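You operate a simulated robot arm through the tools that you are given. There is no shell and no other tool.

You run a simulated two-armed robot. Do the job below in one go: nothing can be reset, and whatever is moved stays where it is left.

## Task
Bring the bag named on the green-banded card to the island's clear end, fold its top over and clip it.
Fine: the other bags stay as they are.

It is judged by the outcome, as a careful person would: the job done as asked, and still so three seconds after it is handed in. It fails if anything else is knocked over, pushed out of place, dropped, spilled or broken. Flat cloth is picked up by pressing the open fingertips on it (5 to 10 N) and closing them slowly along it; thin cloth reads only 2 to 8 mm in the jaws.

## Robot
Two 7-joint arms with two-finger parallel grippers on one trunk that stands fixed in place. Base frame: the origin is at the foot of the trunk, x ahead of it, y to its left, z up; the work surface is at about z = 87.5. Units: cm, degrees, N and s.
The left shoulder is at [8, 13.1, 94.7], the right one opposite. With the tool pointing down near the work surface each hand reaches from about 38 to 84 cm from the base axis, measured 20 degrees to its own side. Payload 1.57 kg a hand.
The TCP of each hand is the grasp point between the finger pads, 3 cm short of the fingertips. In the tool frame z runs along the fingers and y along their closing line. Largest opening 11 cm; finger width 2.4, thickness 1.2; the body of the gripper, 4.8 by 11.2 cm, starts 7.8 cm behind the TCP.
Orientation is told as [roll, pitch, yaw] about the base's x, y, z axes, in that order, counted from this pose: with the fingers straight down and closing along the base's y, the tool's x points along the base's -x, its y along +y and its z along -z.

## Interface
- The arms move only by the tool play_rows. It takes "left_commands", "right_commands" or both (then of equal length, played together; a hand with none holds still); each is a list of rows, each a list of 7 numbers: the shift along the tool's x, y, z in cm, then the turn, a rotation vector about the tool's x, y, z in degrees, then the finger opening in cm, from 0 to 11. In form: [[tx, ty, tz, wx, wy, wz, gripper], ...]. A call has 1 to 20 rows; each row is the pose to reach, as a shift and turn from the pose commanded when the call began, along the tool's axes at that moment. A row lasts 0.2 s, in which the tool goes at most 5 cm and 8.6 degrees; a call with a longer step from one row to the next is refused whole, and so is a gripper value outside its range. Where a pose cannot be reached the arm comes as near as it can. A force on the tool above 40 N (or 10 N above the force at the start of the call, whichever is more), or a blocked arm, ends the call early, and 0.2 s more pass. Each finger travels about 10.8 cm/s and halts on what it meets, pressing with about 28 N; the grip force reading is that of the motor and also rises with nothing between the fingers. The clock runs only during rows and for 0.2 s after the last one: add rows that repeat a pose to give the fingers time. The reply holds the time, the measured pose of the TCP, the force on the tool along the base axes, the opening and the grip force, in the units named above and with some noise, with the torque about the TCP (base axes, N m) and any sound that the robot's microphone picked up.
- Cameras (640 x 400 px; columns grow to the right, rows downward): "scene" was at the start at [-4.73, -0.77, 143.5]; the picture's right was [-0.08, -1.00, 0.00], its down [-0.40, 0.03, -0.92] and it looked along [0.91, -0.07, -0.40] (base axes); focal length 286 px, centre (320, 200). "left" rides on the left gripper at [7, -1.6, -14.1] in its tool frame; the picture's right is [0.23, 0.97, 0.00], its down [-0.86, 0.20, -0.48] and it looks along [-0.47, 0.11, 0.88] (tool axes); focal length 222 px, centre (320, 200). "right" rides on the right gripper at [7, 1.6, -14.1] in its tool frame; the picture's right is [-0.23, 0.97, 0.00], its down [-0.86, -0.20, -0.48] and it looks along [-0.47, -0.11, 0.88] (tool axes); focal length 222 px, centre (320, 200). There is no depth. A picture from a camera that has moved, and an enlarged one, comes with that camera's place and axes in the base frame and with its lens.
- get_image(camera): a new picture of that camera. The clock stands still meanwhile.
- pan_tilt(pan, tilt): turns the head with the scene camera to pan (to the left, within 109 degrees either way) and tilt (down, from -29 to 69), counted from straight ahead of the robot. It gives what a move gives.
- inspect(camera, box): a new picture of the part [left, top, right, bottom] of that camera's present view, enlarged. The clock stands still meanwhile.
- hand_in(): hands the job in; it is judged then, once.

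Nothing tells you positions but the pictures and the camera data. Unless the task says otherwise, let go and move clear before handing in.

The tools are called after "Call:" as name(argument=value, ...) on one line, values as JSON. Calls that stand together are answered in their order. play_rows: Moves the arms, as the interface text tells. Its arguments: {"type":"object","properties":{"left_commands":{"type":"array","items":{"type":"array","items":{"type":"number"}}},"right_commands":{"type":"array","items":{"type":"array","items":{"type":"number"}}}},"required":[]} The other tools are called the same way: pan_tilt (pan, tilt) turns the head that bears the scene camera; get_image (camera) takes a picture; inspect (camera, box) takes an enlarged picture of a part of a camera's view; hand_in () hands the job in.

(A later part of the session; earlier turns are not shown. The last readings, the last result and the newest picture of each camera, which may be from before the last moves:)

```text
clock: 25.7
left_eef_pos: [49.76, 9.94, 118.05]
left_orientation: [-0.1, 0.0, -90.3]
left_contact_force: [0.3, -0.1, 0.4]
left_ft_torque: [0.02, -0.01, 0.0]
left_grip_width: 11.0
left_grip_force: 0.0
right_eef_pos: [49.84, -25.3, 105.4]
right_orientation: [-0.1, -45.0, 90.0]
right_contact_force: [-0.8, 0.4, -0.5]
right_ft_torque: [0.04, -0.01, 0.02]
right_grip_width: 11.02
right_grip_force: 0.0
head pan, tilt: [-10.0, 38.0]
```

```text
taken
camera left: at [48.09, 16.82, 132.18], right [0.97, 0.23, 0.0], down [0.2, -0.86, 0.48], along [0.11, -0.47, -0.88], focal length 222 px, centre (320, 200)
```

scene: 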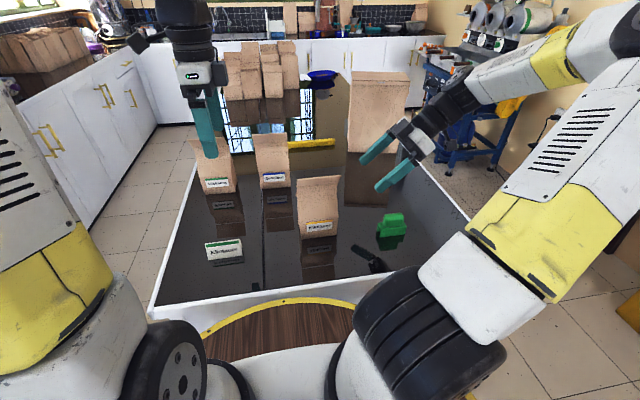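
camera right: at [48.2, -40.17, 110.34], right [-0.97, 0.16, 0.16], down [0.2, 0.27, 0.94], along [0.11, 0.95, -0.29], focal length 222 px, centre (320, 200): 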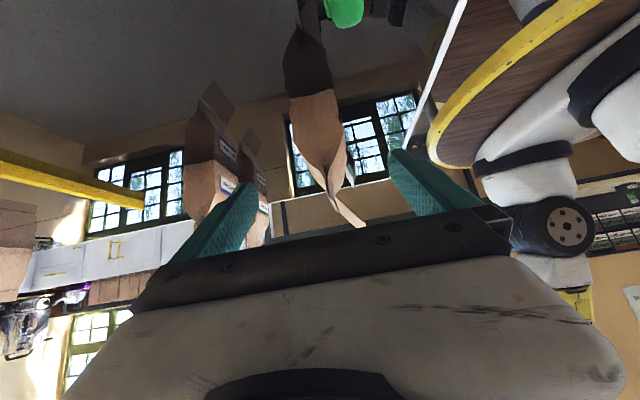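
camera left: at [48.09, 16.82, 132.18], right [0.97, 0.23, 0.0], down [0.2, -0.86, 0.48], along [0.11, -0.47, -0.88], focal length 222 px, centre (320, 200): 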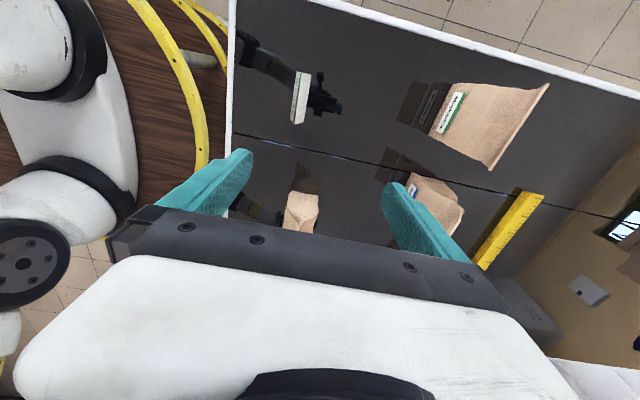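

Call:
play_rows(left_commands=[[-1, 0, 2, 0, -7.5, 0, 11], [-2.1, 0, 4, 0, -15, 0, 11], [-3.2, 0, 6, 0, -22.5, 0, 11], [-4.3, 0, 8, 0, -30, 0, 11], [-5.4, 0, 10, 0, -37.5, 0, 11], [-6.4, 0, 12, 0, -45, 0, 11], [-6.4, 0, 12, 0, -45, 0, 11]])

Call:
get_image(camera="scene")

Call:
get_image(camera="left")

Call:
inspect(camera="left", box=[220, 60, 420, 240])

```text
clock: 27.3
left_eef_pos: [49.71, 3.53, 106.0]
left_orientation: [0.0, -45.1, -90.0]
left_contact_force: [0.0, 0.0, -0.2]
left_ft_torque: [0.01, 0.01, 0.01]
left_grip_width: 11.01
left_grip_force: 0.1
right_eef_pos: [49.78, -25.09, 105.45]
right_orientation: [-0.1, -44.9, 90.0]
right_contact_force: [-0.2, -0.8, -0.2]
right_ft_torque: [0.01, 0.0, 0.03]
right_grip_width: 11.01
right_grip_force: 0.0
head pan, tilt: [-10.0, 38.0]
```

```text
taken
```

scene: 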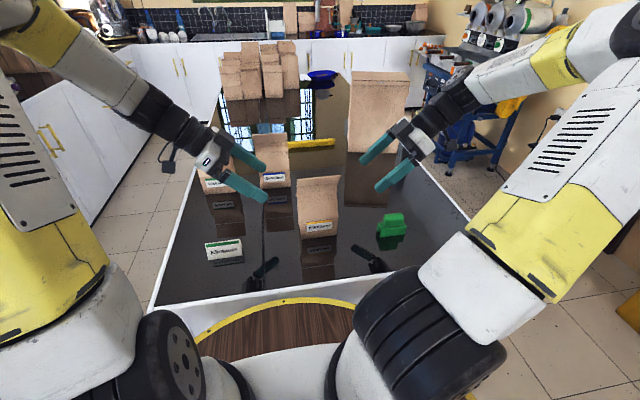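

```text
taken
camera left: at [48.15, 18.36, 111.11], right [0.97, 0.16, -0.16], down [0.2, -0.27, 0.94], along [0.11, -0.95, -0.29], focal length 222 px, centre (320, 200)
```

left: 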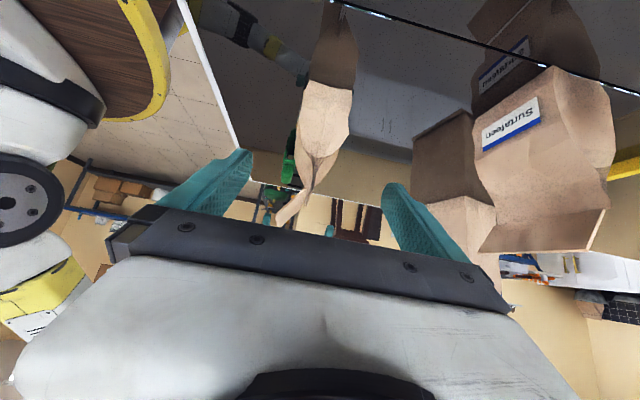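

```text
2.22 times, centred on (320, 150) of left
camera zoom: at [48.15, 18.36, 111.11], right [0.97, 0.16, -0.16], down [0.2, -0.27, 0.94], along [0.11, -0.95, -0.29], focal length 494 px, centre (320, 311)
```

zoom: 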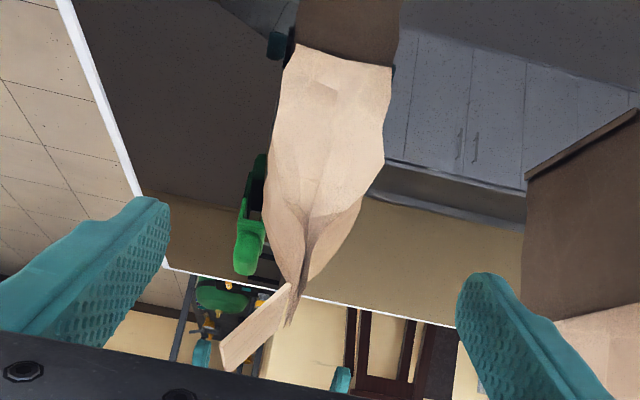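

The left side of the bag is at y≈-5.9, x 46.8–52.8. I'll advance the left hand to straddle its lower left body.

Call:
play_rows(left_commands=[[0.7, 0.05, 1.5, 0, 0, 0, 11], [1.3, 0.1, 3.5, 0, 0, 0, 11], [1.3, 0.1, 6, 0, 0, 0, 11], [1.3, 0.1, 8.5, 0, 0, 0, 11], [1.3, 0.1, 11, 0, 0, 0, 11], [1.3, 0.1, 13, 0, 0, 0, 11], [1.3, 0.1, 15, 0, 0, 0, 11], [1.3, 0.1, 16.5, 0, 0, 0, 11], [1.3, 0.1, 17.7, 0, 0, 0, 11], [1.3, 0.1, 17.7, 0, 0, 0, 11]])

Call:
get_image(camera="left")

Call:
inspect(camera="scene", box=[220, 140, 420, 290])

```text
clock: 29.5
left_eef_pos: [49.87, -8.23, 92.66]
left_orientation: [0.0, -45.0, -90.0]
left_contact_force: [-0.3, 0.7, 0.2]
left_ft_torque: [-0.02, 0.01, -0.01]
left_grip_width: 10.98
left_grip_force: 0.1
right_eef_pos: [49.85, -25.21, 105.33]
right_orientation: [-0.1, -45.0, 90.0]
right_contact_force: [-0.8, -0.3, -1.2]
right_ft_torque: [0.03, 0.01, 0.02]
right_grip_width: 10.99
right_grip_force: 0.0
head pan, tilt: [-10.0, 38.0]
```

```text
taken
camera left: at [48.21, 6.78, 97.71], right [0.97, 0.16, -0.16], down [0.2, -0.27, 0.94], along [0.11, -0.95, -0.29], focal length 222 px, centre (320, 200)
```

left: 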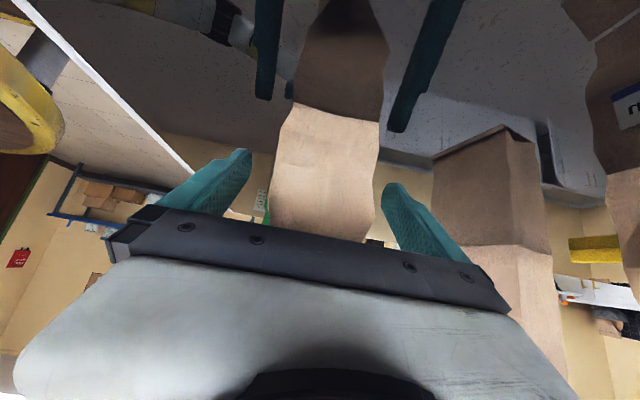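

```text
2.67 times, centred on (320, 215) of scene
camera zoom: at [-5.44, -1.57, 141.24], right [-0.17, -0.98, 0.0], down [-0.61, 0.11, -0.79], along [0.78, -0.14, -0.62], focal length 763 px, centre (320, 160)
```

zoom: 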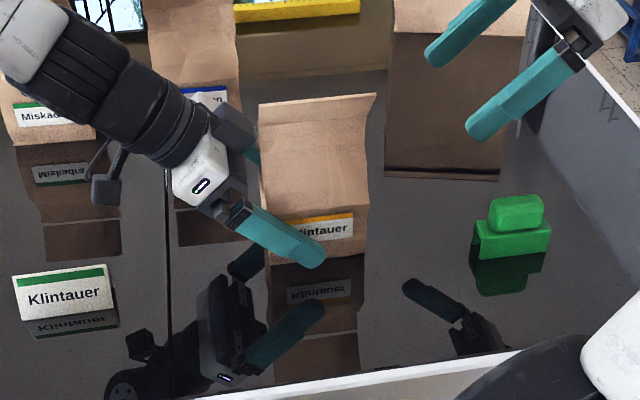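

Call:
play_rows(left_commands=[[0, 0, 0, 0, 0, 0, 9.5], [0, 0, 0, 0, 0, 0, 8], [0, 0, 0, 0, 0, 0, 7.2], [0, 0, 0, 0, 0, 0, 6.7], [0, 0, 0, 0, 0, 0, 6.2], [0, 0, 0, 0, 0, 0, 5.6], [0, 0, 0, 0, 0, 0, 5.6]])

Call:
inspect(camera="scene", box=[220, 140, 420, 290])

```text
clock: 31.1
left_eef_pos: [49.91, -8.02, 92.71]
left_orientation: [0.1, -45.0, -90.0]
left_contact_force: [-1.0, -0.4, 0.9]
left_ft_torque: [0.0, 0.07, 0.03]
left_grip_width: 6.73
left_grip_force: 28.0
right_eef_pos: [49.8, -25.23, 105.35]
right_orientation: [-0.1, -45.0, 90.0]
right_contact_force: [0.2, -0.9, -0.6]
right_ft_torque: [-0.05, 0.0, -0.01]
right_grip_width: 10.98
right_grip_force: 0.1
head pan, tilt: [-10.0, 38.0]
```

```text
2.67 times, centred on (320, 215) of scene
camera zoom: at [-5.44, -1.57, 141.24], right [-0.17, -0.98, 0.0], down [-0.61, 0.11, -0.79], along [0.78, -0.14, -0.62], focal length 763 px, centre (320, 160)
```

zoom: 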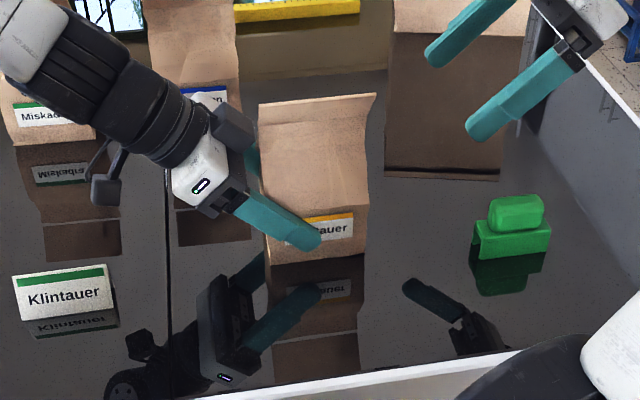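

The left hand holds the bag firmly at 6.7 cm. Next I'll bring the right hand back to vertical, above and behind the flap with the jaws at 7 cm, ready to push the flap forward and down with the front finger.

Call:
play_rows(right_commands=[[-2.47, 0, -2.47, 0, 6, 0, 11], [-5.66, 0, -4.24, 0, 13, 0, 10], [-9.19, -0.5, -4.95, 0, 20.5, 0, 9], [-11.67, -1, -3.18, 0, 28, 0, 8], [-13.44, -1.6, -0.71, 0, 35.5, 0, 7], [-15.06, -2.2, 1.2, 0, 41, 0, 7], [-16.19, -2.7, 2.62, 0, 45, 0, 7], [-16.19, -2.7, 2.62, 0, 45, 0, 7]])

Call:
get_image(camera="right")

Call:
get_image(camera="scene")

```text
clock: 32.9
left_eef_pos: [49.95, -8.09, 92.58]
left_orientation: [-0.1, -45.0, -90.0]
left_contact_force: [0.2, -0.7, 0.8]
left_ft_torque: [-0.05, 0.05, 0.0]
left_grip_width: 6.7
left_grip_force: 28.4
right_eef_pos: [52.56, -11.99, 114.79]
right_orientation: [0.0, 0.2, 90.1]
right_contact_force: [0.3, 0.3, -0.3]
right_ft_torque: [0.0, -0.01, -0.01]
right_grip_width: 7.01
right_grip_force: 0.0
head pan, tilt: [-10.0, 38.0]
```

```text
taken
camera right: at [50.95, -18.92, 128.87], right [-0.97, 0.23, 0.0], down [0.2, 0.86, 0.48], along [0.11, 0.47, -0.88], focal length 222 px, centre (320, 200)
```

right: 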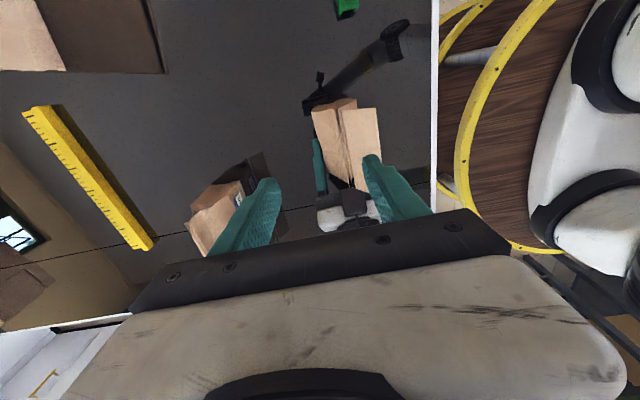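

```text
taken
```

scene: 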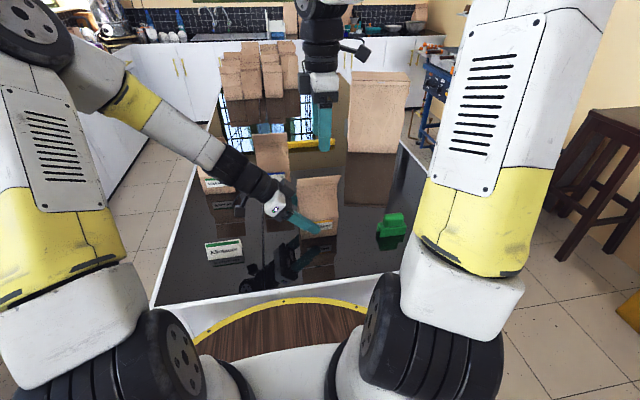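

Call:
inspect(camera="right", box=[290, 80, 440, 230])

Call:
inspect(camera="right", box=[320, 0, 380, 30])

```text
2.67 times, centred on (365, 155) of right
camera zoom: at [50.95, -18.92, 128.87], right [-0.97, 0.23, 0.0], down [0.2, 0.86, 0.48], along [0.11, 0.47, -0.88], focal length 592 px, centre (200, 320)
```

zoom: 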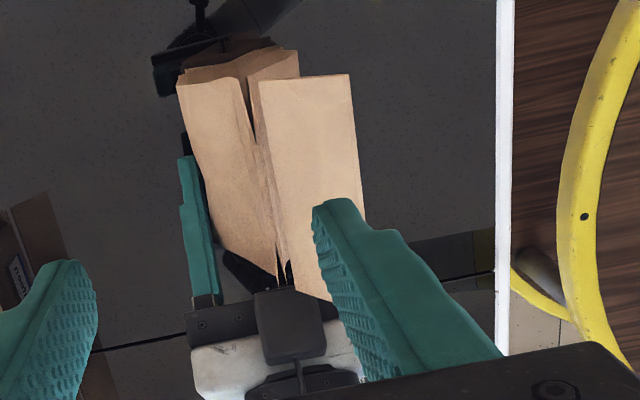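

```text
10.67 times, centred on (350, 15) of right
camera zoom: at [50.95, -18.92, 128.87], right [-0.97, 0.23, 0.0], down [0.2, 0.86, 0.48], along [0.11, 0.47, -0.88], focal length 2369 px, centre (0, 2173)
```

zoom: 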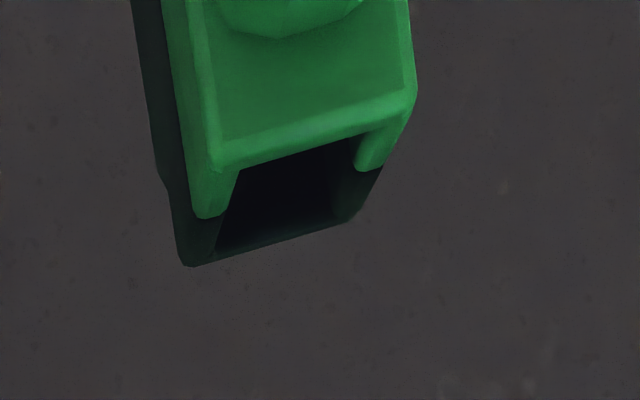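

The front finger will come down just behind the flap. I'll lower to fingertip height of about z 105.3 and check clearance.

Call:
play_rows(right_commands=[[0, -0.3, 2, 0, 0, 0, 7], [0, -0.3, 4, 0, 0, 0, 7], [0, -0.3, 5.5, 0, 0, 0, 7], [0, -0.3, 6.5, 0, 0, 0, 7], [0, -0.3, 6.5, 0, 0, 0, 7]])

Call:
inspect(camera="right", box=[250, 60, 450, 240])

Call:
inspect(camera="scene", box=[240, 90, 400, 270])

Call:
get_image(camera="left")

```text
clock: 34.1
left_eef_pos: [49.8, -8.06, 92.71]
left_orientation: [0.0, -45.0, -90.0]
left_contact_force: [-1.6, 0.0, 1.3]
left_ft_torque: [0.0, 0.14, -0.01]
left_grip_width: 6.72
left_grip_force: 28.1
right_eef_pos: [52.75, -12.12, 108.33]
right_orientation: [0.0, 0.0, 89.9]
right_contact_force: [-0.3, 0.3, -0.5]
right_ft_torque: [0.01, 0.03, 0.0]
right_grip_width: 7.0
right_grip_force: 0.0
head pan, tilt: [-10.0, 38.0]
```

```text
2.22 times, centred on (350, 150) of right
camera zoom: at [51.17, -18.96, 122.36], right [-0.97, 0.23, 0.0], down [0.2, 0.86, 0.48], along [0.11, 0.47, -0.88], focal length 494 px, centre (253, 311)
```

zoom: 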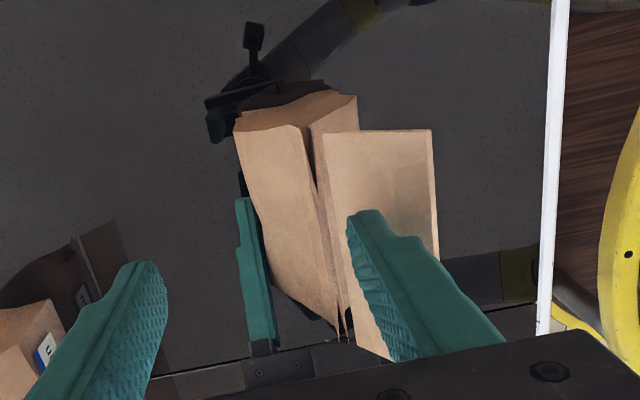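

```text
2.22 times, centred on (320, 180) of scene
camera zoom: at [-5.45, -1.56, 141.24], right [-0.17, -0.98, 0.0], down [-0.61, 0.11, -0.79], along [0.78, -0.14, -0.62], focal length 636 px, centre (320, 244)
```

zoom: 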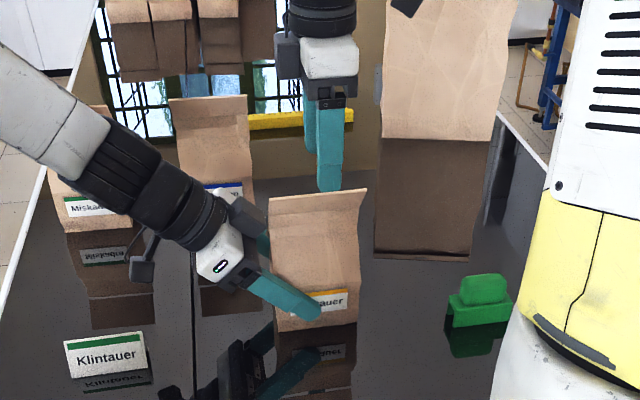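

```text
taken
camera left: at [48.2, 6.8, 97.71], right [0.97, 0.16, -0.16], down [0.2, -0.27, 0.94], along [0.11, -0.95, -0.29], focal length 222 px, centre (320, 200)
```

left: 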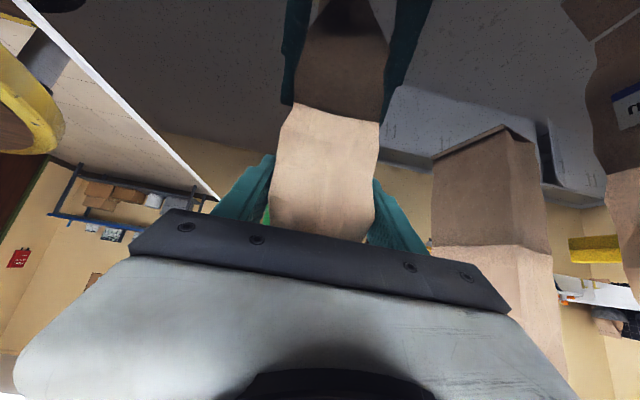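

Clearance looks right: the finger is just behind the flap's back face. I'll sweep the flap forward and start it downward, then check.

Call:
play_rows(right_commands=[[0, 0.65, 0, 0, 0, 0, 7], [0, 1.25, 0.2, 0, 0, 0, 7], [0, 1.85, 0.6, 0, 0, 0, 7], [0, 2.35, 1.2, 0, 0, 0, 7], [0, 2.75, 1.9, 0, 0, 0, 7], [0, 3.05, 2.7, 0, 0, 0, 7], [0, 3.05, 2.7, 0, 0, 0, 7]])

Call:
inspect(camera="right", box=[250, 60, 450, 240])

Call:
inspect(camera="scene", box=[260, 140, 380, 260])

```text
clock: 35.7
left_eef_pos: [49.96, -8.21, 92.67]
left_orientation: [0.0, -45.0, -90.0]
left_contact_force: [-0.9, -0.2, 0.7]
left_ft_torque: [0.01, 0.18, -0.03]
left_grip_width: 6.76
left_grip_force: 27.2
right_eef_pos: [49.8, -12.09, 105.68]
right_orientation: [0.0, 0.0, 90.1]
right_contact_force: [0.2, -0.3, 0.3]
right_ft_torque: [0.01, 0.0, -0.02]
right_grip_width: 7.0
right_grip_force: 0.0
head pan, tilt: [-10.0, 38.0]
```

```text
2.22 times, centred on (350, 150) of right
camera zoom: at [48.15, -18.94, 119.74], right [-0.97, 0.23, 0.0], down [0.2, 0.86, 0.48], along [0.11, 0.47, -0.88], focal length 494 px, centre (253, 311)
```

zoom: 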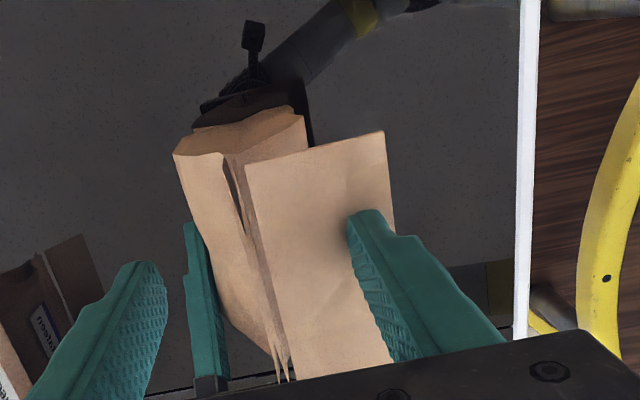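

```text
3.33 times, centred on (320, 200) of scene
camera zoom: at [-5.45, -1.56, 141.24], right [-0.17, -0.98, 0.0], down [-0.61, 0.11, -0.79], along [0.78, -0.14, -0.62], focal length 953 px, centre (320, 200)
```

zoom: 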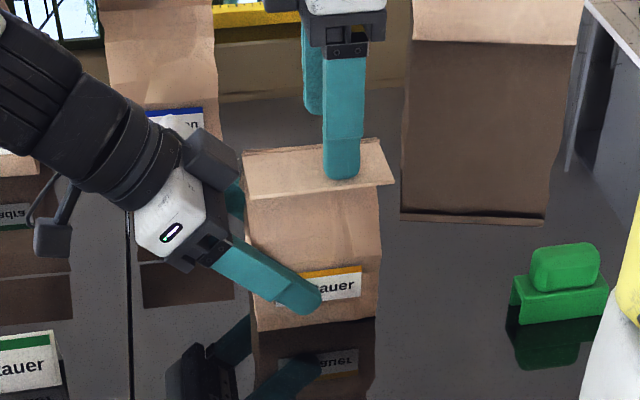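

The flap folds easily and is now about horizontal. Continuing down in front of the bag.

Call:
play_rows(right_commands=[[0, 0.2, 0.8, 0, 0, 0, 7], [0, 0.35, 1.6, 0, 0, 0, 7], [0, 0.45, 2.4, 0, 0, 0, 7], [0, 0.5, 3.2, 0, 0, 0, 7], [0, 0.5, 4, 0, 0, 0, 7], [0, 0.5, 4.4, 0, 0, 0, 7], [0, 0.5, 4.4, 0, 0, 0, 7]])

Call:
inspect(camera="right", box=[250, 60, 450, 240])

Call:
inspect(camera="scene", box=[260, 140, 380, 260])

```text
clock: 37.3
left_eef_pos: [49.86, -8.05, 92.76]
left_orientation: [0.0, -44.9, -90.0]
left_contact_force: [-1.9, -1.1, 1.8]
left_ft_torque: [-0.06, 0.19, 0.02]
left_grip_width: 6.77
left_grip_force: 27.5
right_eef_pos: [49.33, -12.06, 101.37]
right_orientation: [0.0, 0.1, 90.0]
right_contact_force: [-0.3, 0.2, 0.1]
right_ft_torque: [-0.01, -0.01, -0.01]
right_grip_width: 7.03
right_grip_force: 0.1
head pan, tilt: [-10.0, 38.0]
```

```text
2.22 times, centred on (350, 150) of right
camera zoom: at [47.62, -18.93, 115.32], right [-0.97, 0.23, 0.0], down [0.2, 0.86, 0.48], along [0.11, 0.47, -0.88], focal length 494 px, centre (253, 311)
```

zoom: 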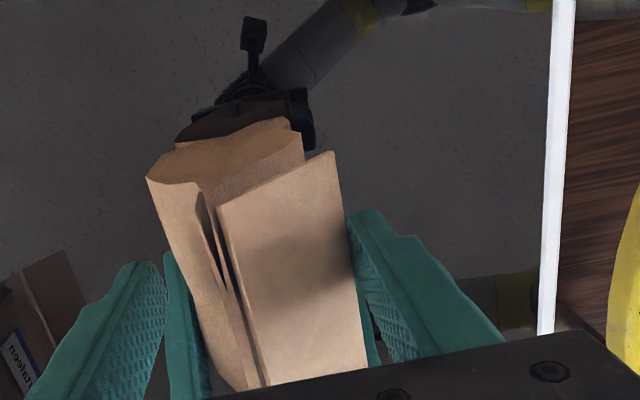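

```text
3.33 times, centred on (320, 200) of scene
camera zoom: at [-5.45, -1.56, 141.24], right [-0.17, -0.98, 0.0], down [-0.61, 0.11, -0.79], along [0.78, -0.14, -0.62], focal length 953 px, centre (320, 200)
```

zoom: 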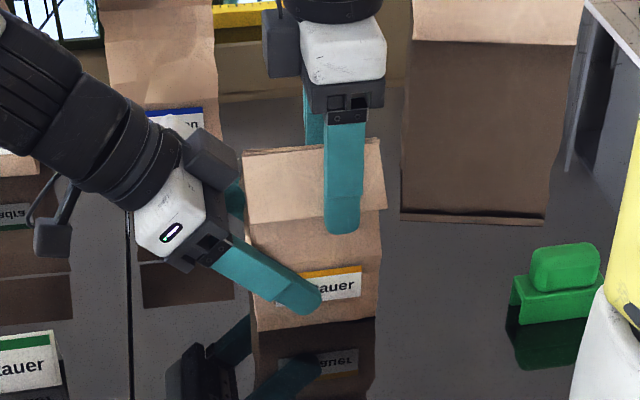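

The flap is now folded down past horizontal in front of the bag. I'll pinch it against the neck by closing the jaws gradually.

Call:
play_rows(right_commands=[[0, 0, 0, 0, 0, 0, 6.2], [0, 0, 0, 0, 0, 0, 5.4], [0, 0, 0, 0, 0, 0, 4.6], [0, 0, 0, 0, 0, 0, 3.8], [0, 0, 0, 0, 0, 0, 3.2], [0, 0, 0, 0, 0, 0, 2.6], [0, 0, 0, 0, 0, 0, 2], [0, 0, 0, 0, 0, 0, 2]])

Call:
inspect(camera="right", box=[250, 60, 450, 240])

Call:
inspect(camera="scene", box=[260, 140, 380, 260])

```text
clock: 39.1
left_eef_pos: [49.72, -8.13, 92.62]
left_orientation: [-0.1, -44.9, -90.1]
left_contact_force: [-15.9, 4.9, 4.7]
left_ft_torque: [0.14, -0.51, -0.82]
left_grip_width: 6.74
left_grip_force: 28.0
right_eef_pos: [49.35, -12.02, 101.45]
right_orientation: [-0.3, 0.0, 90.1]
right_contact_force: [17.4, -4.9, 13.0]
right_ft_torque: [-0.12, -0.63, 0.2]
right_grip_width: 2.44
right_grip_force: 27.4
head pan, tilt: [-10.0, 38.0]
```

```text
2.22 times, centred on (350, 150) of right
camera zoom: at [47.69, -18.94, 115.44], right [-0.97, 0.23, -0.01], down [0.2, 0.86, 0.48], along [0.11, 0.47, -0.88], focal length 494 px, centre (253, 311)
```

zoom: 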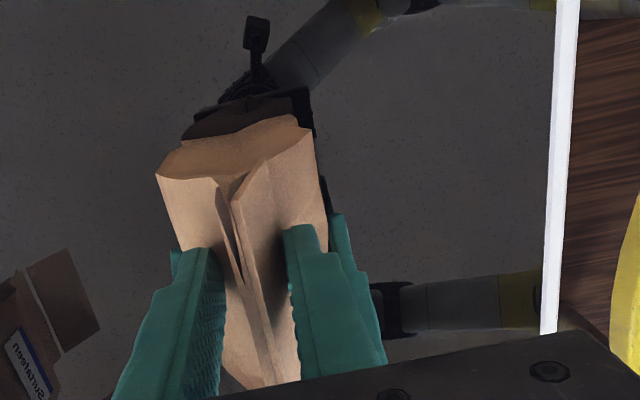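

```text
3.33 times, centred on (320, 200) of scene
camera zoom: at [-5.47, -1.55, 141.24], right [-0.17, -0.98, 0.0], down [-0.61, 0.11, -0.79], along [0.78, -0.14, -0.62], focal length 953 px, centre (320, 200)
```

zoom: 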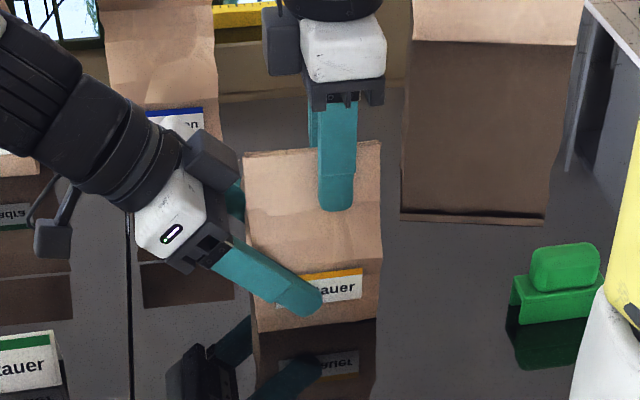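

The flap is pressed flat against the front. I'll open the jaws to see whether the fold stays.

Call:
play_rows(right_commands=[[0, 0, 0, 0, 0, 0, 3], [0, 0, 0, 0, 0, 0, 4], [0, 0, 0, 0, 0, 0, 5.5], [0, 0, 0, 0, 0, 0, 7], [0, 0, 0, 0, 0, 0, 7], [0, 0, 0, 0, 0, 0, 7]])

Call:
inspect(camera="right", box=[250, 60, 450, 240])

Call:
inspect(camera="scene", box=[260, 140, 380, 260])

```text
clock: 40.5
left_eef_pos: [49.98, -8.06, 92.6]
left_orientation: [0.0, -45.0, -90.0]
left_contact_force: [0.6, 0.1, 1.3]
left_ft_torque: [-0.13, 0.02, 0.07]
left_grip_width: 6.75
left_grip_force: 28.4
right_eef_pos: [49.3, -12.02, 101.3]
right_orientation: [-0.1, 0.0, 90.0]
right_contact_force: [0.8, 0.4, -0.1]
right_ft_torque: [0.01, -0.01, 0.01]
right_grip_width: 7.0
right_grip_force: 0.0
head pan, tilt: [-10.0, 38.0]
```

```text
2.22 times, centred on (350, 150) of right
camera zoom: at [47.63, -18.93, 115.33], right [-0.97, 0.23, 0.0], down [0.2, 0.86, 0.48], along [0.11, 0.47, -0.88], focal length 494 px, centre (253, 311)
```

zoom: 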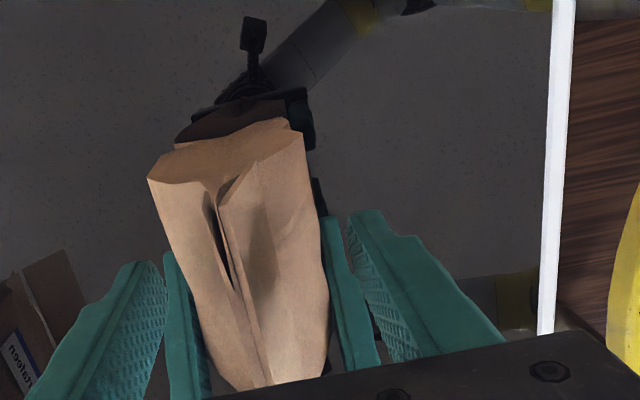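

```text
3.33 times, centred on (320, 200) of scene
camera zoom: at [-5.43, -1.56, 141.25], right [-0.17, -0.98, 0.0], down [-0.61, 0.11, -0.79], along [0.78, -0.14, -0.62], focal length 953 px, centre (320, 200)
```

zoom: 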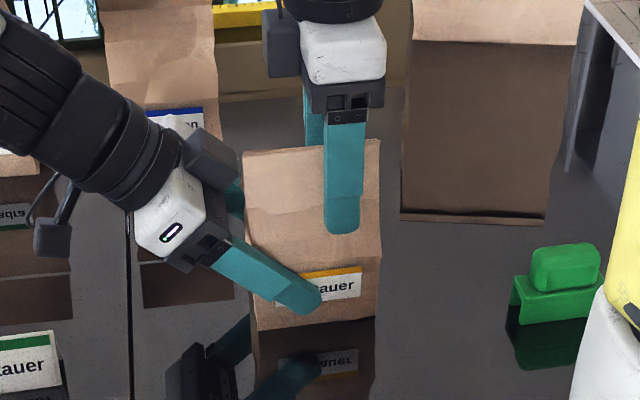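

The fold stays on its own. I'll leave the left hand holding the bag, raise the right hand straight up and move above the clip near (45.3, -29.7) for a look.

Call:
play_rows(right_commands=[[0, 0, -2, 0, 0, 0, 7], [0, 0, -5, 0, 0, 0, 7], [0, 0, -9, 0, 0, 0, 7], [0, 0, -12.5, 0, 0, 0, 7], [3, 0.7, -13, 0, 0, 0, 7], [6.5, 1.5, -13, 0, 0, 0, 7], [10.5, 2.4, -13, 0, 0, 0, 7], [14.5, 3.3, -12, 0, 0, 0, 6], [17.6, 4, -10, 0, 0, 0, 6], [17.6, 4, -7, 0, 0, 0, 6], [17.6, 4, -5, 0, 0, 0, 6], [17.6, 4, -5, 0, 0, 0, 6]])

Call:
get_image(camera="right")

Call:
inspect(camera="right", box=[270, 130, 370, 230])

Call:
inspect(camera="scene", box=[260, 140, 420, 270])

```text
clock: 43.1
left_eef_pos: [49.99, -8.19, 92.59]
left_orientation: [0.0, -44.9, -90.1]
left_contact_force: [0.4, -0.6, -0.2]
left_ft_torque: [0.0, 0.03, 0.03]
left_grip_width: 6.74
left_grip_force: 27.9
right_eef_pos: [45.29, -29.61, 106.16]
right_orientation: [0.1, -0.1, 90.0]
right_contact_force: [0.1, 0.1, 0.8]
right_ft_torque: [-0.01, 0.0, 0.03]
right_grip_width: 6.01
right_grip_force: 0.0
head pan, tilt: [-10.0, 38.0]
```

```text
taken
camera right: at [43.65, -36.57, 120.3], right [-0.97, 0.23, 0.0], down [0.2, 0.86, 0.48], along [0.11, 0.47, -0.88], focal length 222 px, centre (320, 200)
```

right: 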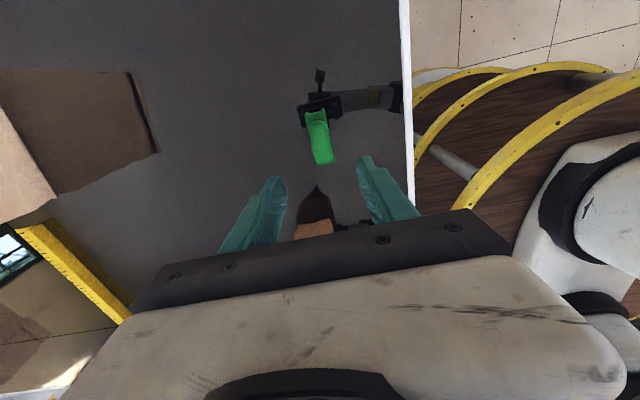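

```text
4.00 times, centred on (320, 180) of right
camera zoom: at [43.65, -36.57, 120.3], right [-0.97, 0.23, 0.0], down [0.2, 0.86, 0.48], along [0.11, 0.47, -0.88], focal length 888 px, centre (320, 280)
```

zoom: 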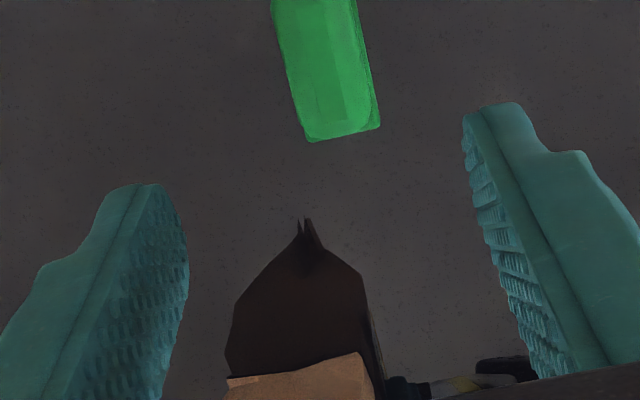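

```text
3.08 times, centred on (340, 205) of scene
camera zoom: at [-5.44, -1.56, 141.24], right [-0.17, -0.98, 0.0], down [-0.61, 0.11, -0.79], along [0.78, -0.14, -0.62], focal length 880 px, centre (258, 185)
```

zoom: 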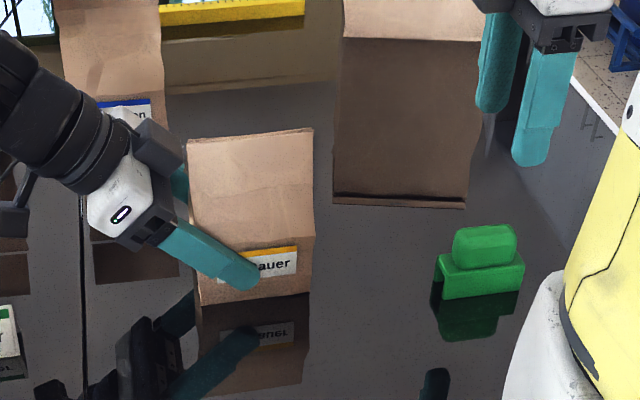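

Call:
inspect(camera="right", box=[285, 95, 355, 175])

Call:
inspect(camera="scene", box=[300, 175, 350, 245])

```text
5.00 times, centred on (320, 135) of right
camera zoom: at [43.65, -36.57, 120.3], right [-0.97, 0.23, 0.0], down [0.2, 0.86, 0.48], along [0.11, 0.47, -0.88], focal length 1111 px, centre (320, 525)
```

zoom: 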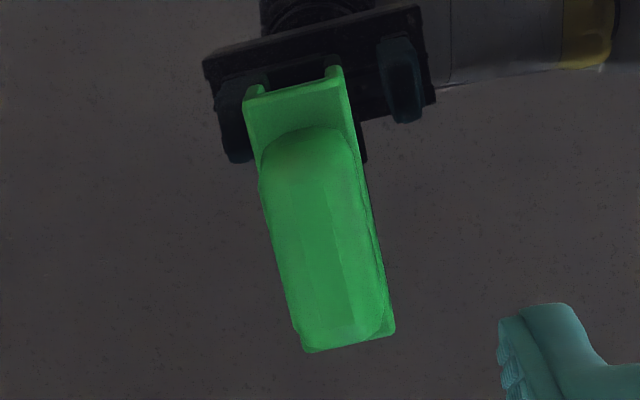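

```text
5.71 times, centred on (325, 210) of scene
camera zoom: at [-5.44, -1.56, 141.24], right [-0.17, -0.98, 0.0], down [-0.61, 0.11, -0.79], along [0.78, -0.14, -0.62], focal length 1634 px, centre (291, 143)
```

zoom: 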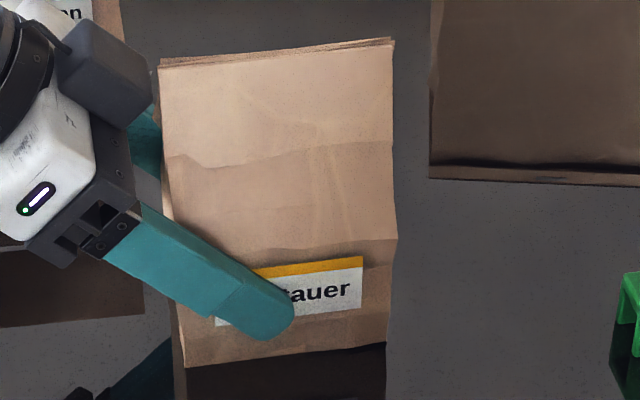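

The knob spans x 44.1–46.4, y -27 to -32.3, z 90–94.4, and the jaws are centred on it. I'll lower to fingertip height of about z 90.5 and close on the knob.

Call:
play_rows(right_commands=[[0, 0.07, 3, 0, 0, 0, 6], [0, 0.07, 6, 0, 0, 0, 6], [0, 0.07, 9, 0, 0, 0, 6], [0, 0.07, 11, 0, 0, 0, 6], [0, 0.07, 12, 0, 0, 0, 6], [0, 0.07, 12.7, 0, 0, 0, 6], [0, 0.07, 12.7, 0, 0, 0, 6]])

Call:
inspect(camera="right", box=[240, 80, 400, 230])

Call:
inspect(camera="scene", box=[340, 170, 440, 260])

```text
clock: 44.7
left_eef_pos: [49.84, -8.07, 92.54]
left_orientation: [0.0, -45.0, -90.0]
left_contact_force: [-0.4, 0.4, 0.0]
left_ft_torque: [0.05, -0.01, 0.01]
left_grip_width: 6.73
left_grip_force: 28.4
right_eef_pos: [45.21, -29.6, 93.46]
right_orientation: [0.0, 0.0, 90.0]
right_contact_force: [0.0, 0.5, -0.1]
right_ft_torque: [-0.02, 0.0, -0.02]
right_grip_width: 6.01
right_grip_force: 0.1
head pan, tilt: [-10.0, 38.0]
```

```text
2.67 times, centred on (320, 155) of right
camera zoom: at [43.54, -36.6, 107.56], right [-0.97, 0.23, 0.0], down [0.2, 0.86, 0.48], along [0.11, 0.47, -0.88], focal length 592 px, centre (320, 320)
```

zoom: 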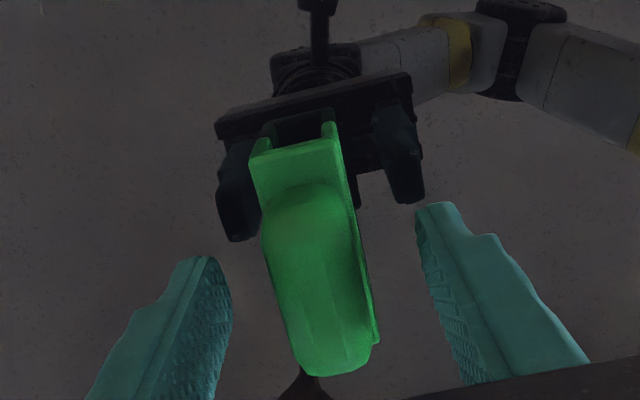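

```text
4.44 times, centred on (390, 215) of scene
camera zoom: at [-5.44, -1.56, 141.25], right [-0.17, -0.98, 0.0], down [-0.61, 0.11, -0.79], along [0.78, -0.14, -0.62], focal length 1271 px, centre (9, 133)
```

zoom: 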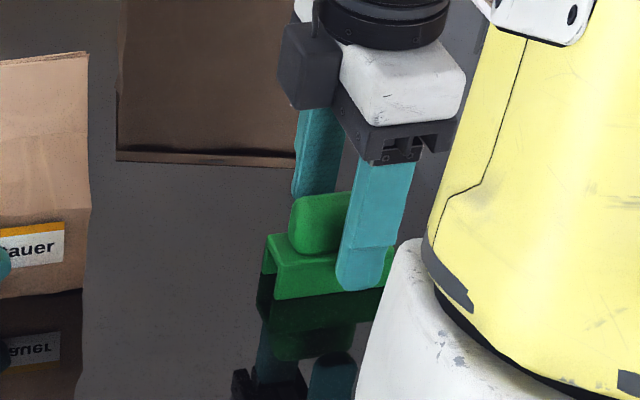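

Call:
play_rows(right_commands=[[0, 0, 0, 0, 0, 0, 5], [0, 0, 0, 0, 0, 0, 4], [0, 0, 0, 0, 0, 0, 3.2], [0, 0, 0, 0, 0, 0, 2.6], [0, 0, 0, 0, 0, 0, 2], [0, 0, 0, 0, 0, 0, 1.2], [0, 0, 0, 0, 0, 0, 1.2]])

Call:
inspect(camera="right", box=[240, 80, 400, 230])

Call:
inspect(camera="scene", box=[340, 170, 440, 260])

```text
clock: 46.3
left_eef_pos: [49.95, -8.07, 92.7]
left_orientation: [0.0, -45.0, -89.9]
left_contact_force: [-0.4, -0.1, 0.7]
left_ft_torque: [0.05, 0.03, -0.03]
left_grip_width: 6.75
left_grip_force: 28.3
right_eef_pos: [45.14, -29.76, 93.47]
right_orientation: [-0.1, 0.1, 90.0]
right_contact_force: [0.4, 0.3, 0.1]
right_ft_torque: [-0.01, 0.03, -0.02]
right_grip_width: 2.28
right_grip_force: 28.0
head pan, tilt: [-10.0, 38.0]
```

```text
2.67 times, centred on (320, 155) of right
camera zoom: at [43.54, -36.6, 107.59], right [-0.97, 0.23, 0.0], down [0.2, 0.86, 0.48], along [0.11, 0.47, -0.88], focal length 592 px, centre (320, 320)
```

zoom: 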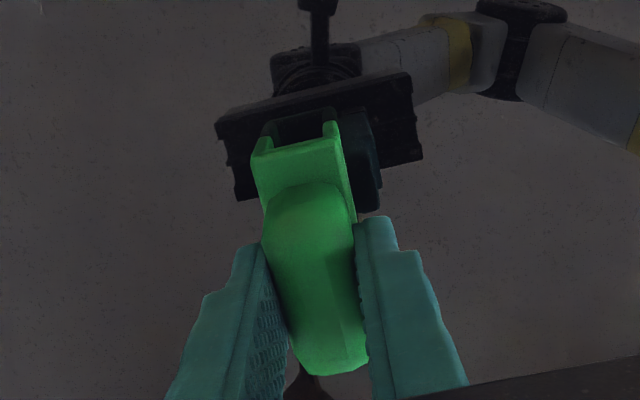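

```text
4.44 times, centred on (390, 215) of scene
camera zoom: at [-5.44, -1.56, 141.24], right [-0.17, -0.98, 0.0], down [-0.61, 0.11, -0.79], along [0.78, -0.14, -0.62], focal length 1271 px, centre (9, 133)
```

zoom: 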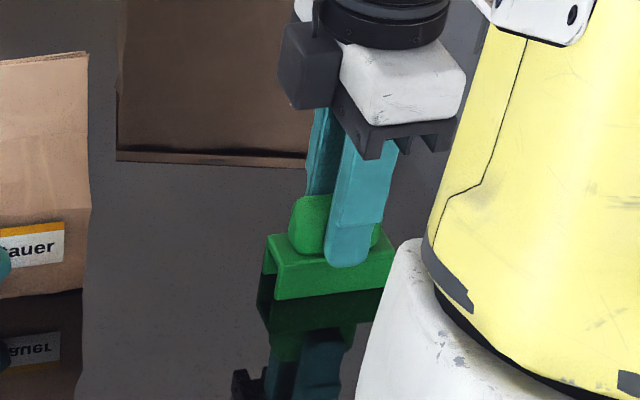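

The knob is held (2.3 cm, 28 N). I'll lift the clip well above the bag and bring it over the folded ridge for an alignment check.

Call:
play_rows(right_commands=[[0, 0, -1, 0, 0, 0, 1], [0, 0, -4, 0, 0, 0, 1], [0, 0, -8, 0, 0, 0, 1], [0, 0, -12, 0, 0, 0, 1], [0, 0, -16, 0, 0, 0, 1], [0, 0, -20, 0, 0, 0, 1], [-2, -0.4, -21, 0, 0, 0, 1], [-5.5, -1.2, -21, 0, 0, 0, 1], [-9, -2, -21, 0, 0, 0, 1], [-12.5, -2.7, -21, 0, 0, 0, 1], [-16, -3.4, -21, 0, 0, 0, 1], [-18.3, -3.9, -21, 0, 0, 0, 1], [-19.1, -4.05, -21, 0, 0, 0, 1], [-19.1, -4.05, -21, 0, 0, 0, 1]])

Call:
get_image(camera="right")

Call:
inspect(camera="right", box=[250, 80, 410, 240])

Call:
inspect(camera="scene", box=[240, 90, 400, 260])

```text
clock: 49.3
left_eef_pos: [49.78, -8.0, 92.63]
left_orientation: [0.0, -45.0, -90.1]
left_contact_force: [0.6, -0.1, 0.8]
left_ft_torque: [0.03, 0.02, -0.02]
left_grip_width: 6.72
left_grip_force: 28.3
right_eef_pos: [49.28, -10.41, 114.5]
right_orientation: [-0.1, 0.0, 89.9]
right_contact_force: [-0.1, -0.4, 0.2]
right_ft_torque: [-0.01, 0.01, 0.02]
right_grip_width: 2.28
right_grip_force: 28.1
head pan, tilt: [-10.0, 38.0]
```

```text
taken
camera right: at [47.59, -17.37, 128.65], right [-0.97, 0.23, 0.0], down [0.2, 0.86, 0.48], along [0.11, 0.47, -0.88], focal length 222 px, centre (320, 200)
```

right: 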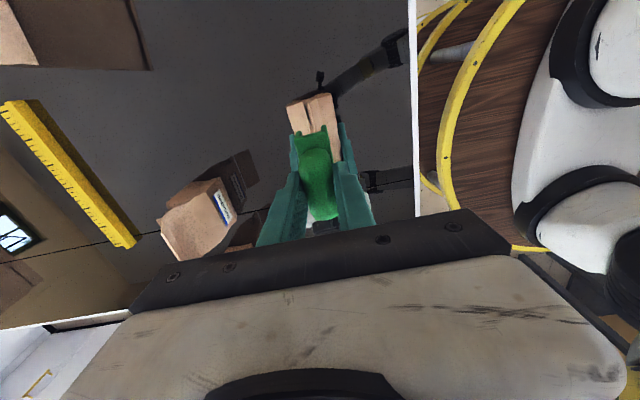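

```text
2.50 times, centred on (330, 160) of right
camera zoom: at [47.59, -17.37, 128.65], right [-0.97, 0.23, 0.0], down [0.2, 0.86, 0.48], along [0.11, 0.47, -0.88], focal length 555 px, centre (295, 300)
```

zoom: 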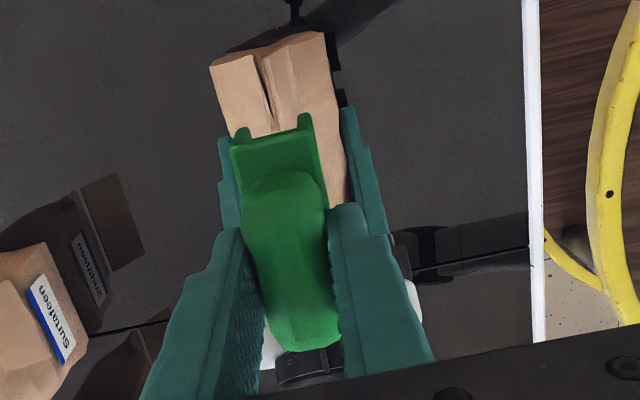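

```text
2.35 times, centred on (320, 175) of scene
camera zoom: at [-5.44, -1.56, 141.25], right [-0.17, -0.98, 0.0], down [-0.61, 0.11, -0.79], along [0.78, -0.14, -0.62], focal length 673 px, centre (320, 259)
```

zoom: 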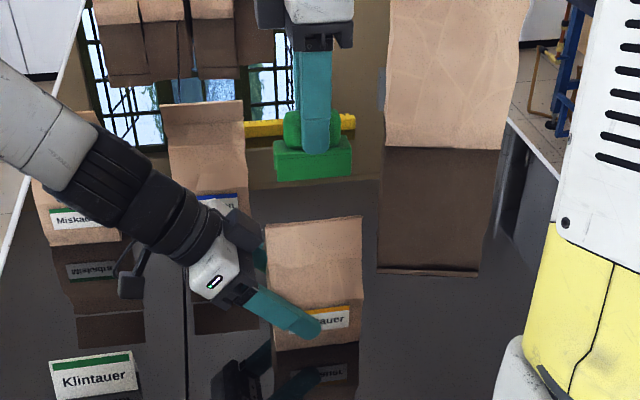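

Call:
inspect(camera="right", box=[280, 85, 350, 155])

Call:
inspect(camera="scene", box=[295, 140, 345, 200])

```text
5.71 times, centred on (315, 120) of right
camera zoom: at [47.59, -17.37, 128.65], right [-0.97, 0.23, 0.0], down [0.2, 0.86, 0.48], along [0.11, 0.47, -0.88], focal length 1269 px, centre (349, 657)
```

zoom: 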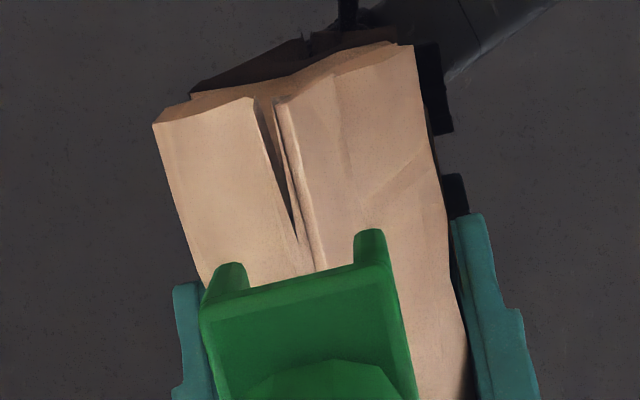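

```text
6.67 times, centred on (320, 170) of scene
camera zoom: at [-5.44, -1.56, 141.25], right [-0.17, -0.98, 0.0], down [-0.61, 0.11, -0.79], along [0.78, -0.14, -0.62], focal length 1906 px, centre (320, 400)
```

zoom: 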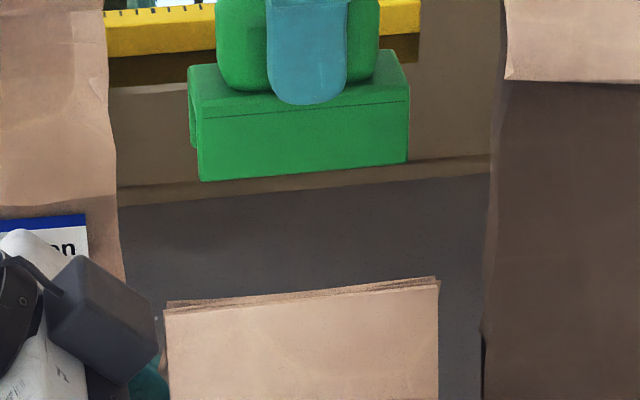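

The ridge runs under the clip at about x 49.1–49.9, so I'll shift the clip to x≈49.5, lower it to just above the ridge and recheck.

Call:
play_rows(right_commands=[[0, -0.22, 1, 0, 0, 0, 1], [0, -0.22, 2.5, 0, 0, 0, 1], [0, -0.22, 4, 0, 0, 0, 1], [0, -0.22, 4.8, 0, 0, 0, 1], [0, -0.22, 4.8, 0, 0, 0, 1]])

Call:
inspect(camera="right", box=[270, 85, 360, 175])

Call:
inspect(camera="scene", box=[285, 140, 355, 215])

Call:
get_image(camera="left")

```text
clock: 50.5
left_eef_pos: [49.93, -8.05, 92.74]
left_orientation: [-0.1, -45.0, -90.0]
left_contact_force: [1.0, 0.7, 1.4]
left_ft_torque: [0.0, 0.01, 0.0]
left_grip_width: 6.76
left_grip_force: 27.8
right_eef_pos: [49.43, -10.45, 109.67]
right_orientation: [-0.1, 0.0, 90.0]
right_contact_force: [-0.4, 0.4, 0.2]
right_ft_torque: [0.01, 0.0, 0.02]
right_grip_width: 2.3
right_grip_force: 28.0
head pan, tilt: [-10.0, 38.0]
```

```text
4.44 times, centred on (315, 130) of right
camera zoom: at [47.87, -17.45, 123.77], right [-0.97, 0.23, 0.0], down [0.2, 0.86, 0.48], along [0.11, 0.47, -0.88], focal length 987 px, centre (342, 511)
```

zoom: 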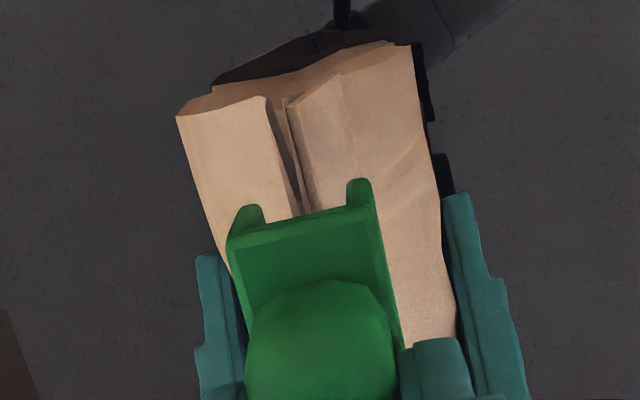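

```text
5.33 times, centred on (320, 178) of scene
camera zoom: at [-5.44, -1.56, 141.25], right [-0.17, -0.98, 0.0], down [-0.61, 0.11, -0.79], along [0.78, -0.14, -0.62], focal length 1525 px, centre (320, 320)
```

zoom: 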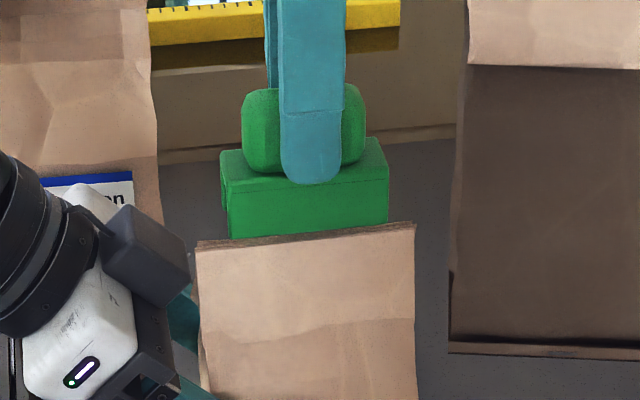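

```text
taken
camera left: at [48.22, 6.8, 97.71], right [0.97, 0.16, -0.16], down [0.2, -0.27, 0.94], along [0.11, -0.95, -0.29], focal length 222 px, centre (320, 200)
```

left: 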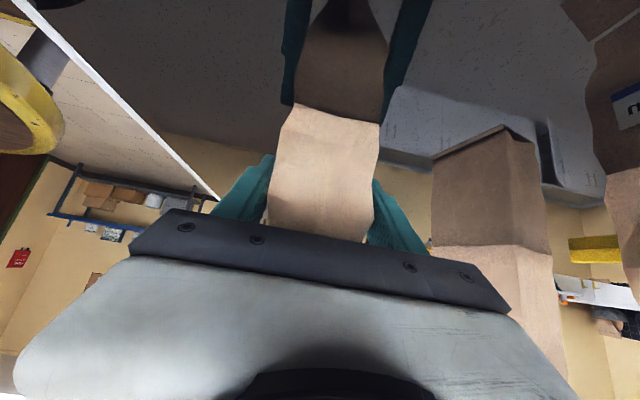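

The slot is centred on the ridge. Pushing the clip down slowly while watching the force.

Call:
play_rows(right_commands=[[0, 0, 0.4, 0, 0, 0, 1], [0, 0, 0.8, 0, 0, 0, 1], [0, 0, 1.1, 0, 0, 0, 1], [0, 0, 1.4, 0, 0, 0, 1], [0, 0, 1.7, 0, 0, 0, 1], [0, 0, 2, 0, 0, 0, 1], [0, 0, 2, 0, 0, 0, 1]])

Call:
inspect(camera="right", box=[270, 85, 360, 175])

Call:
inspect(camera="scene", box=[285, 140, 355, 215])

```text
clock: 52.1
left_eef_pos: [49.95, -8.1, 92.56]
left_orientation: [0.0, -44.9, -89.9]
left_contact_force: [0.8, 0.6, 0.0]
left_ft_torque: [0.03, -0.01, -0.03]
left_grip_width: 6.71
left_grip_force: 27.9
right_eef_pos: [49.41, -10.55, 107.82]
right_orientation: [0.0, -0.1, 90.1]
right_contact_force: [0.3, 0.3, 0.1]
right_ft_torque: [-0.02, -0.06, 0.0]
right_grip_width: 2.27
right_grip_force: 28.0
head pan, tilt: [-10.0, 38.0]
```

```text
4.44 times, centred on (315, 130) of right
camera zoom: at [47.85, -17.48, 121.8], right [-0.97, 0.23, 0.0], down [0.2, 0.86, 0.48], along [0.11, 0.47, -0.88], focal length 987 px, centre (342, 511)
```

zoom: 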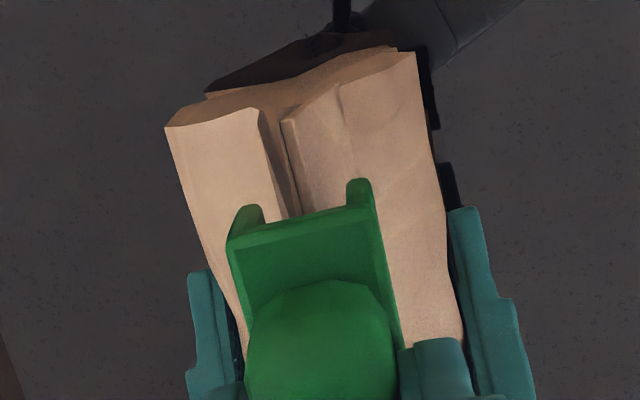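

```text
5.33 times, centred on (320, 178) of scene
camera zoom: at [-5.44, -1.56, 141.25], right [-0.17, -0.98, 0.0], down [-0.61, 0.11, -0.79], along [0.78, -0.14, -0.62], focal length 1525 px, centre (320, 320)
```

zoom: 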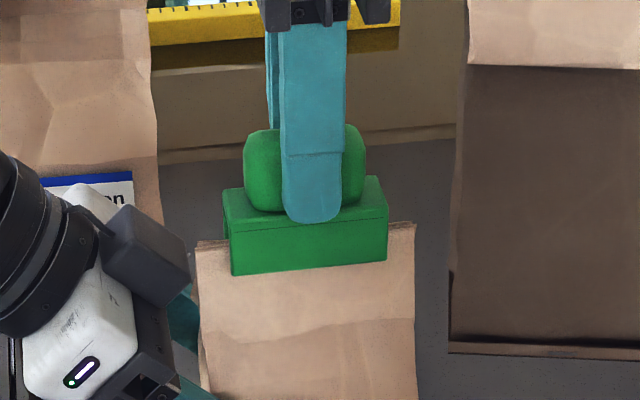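

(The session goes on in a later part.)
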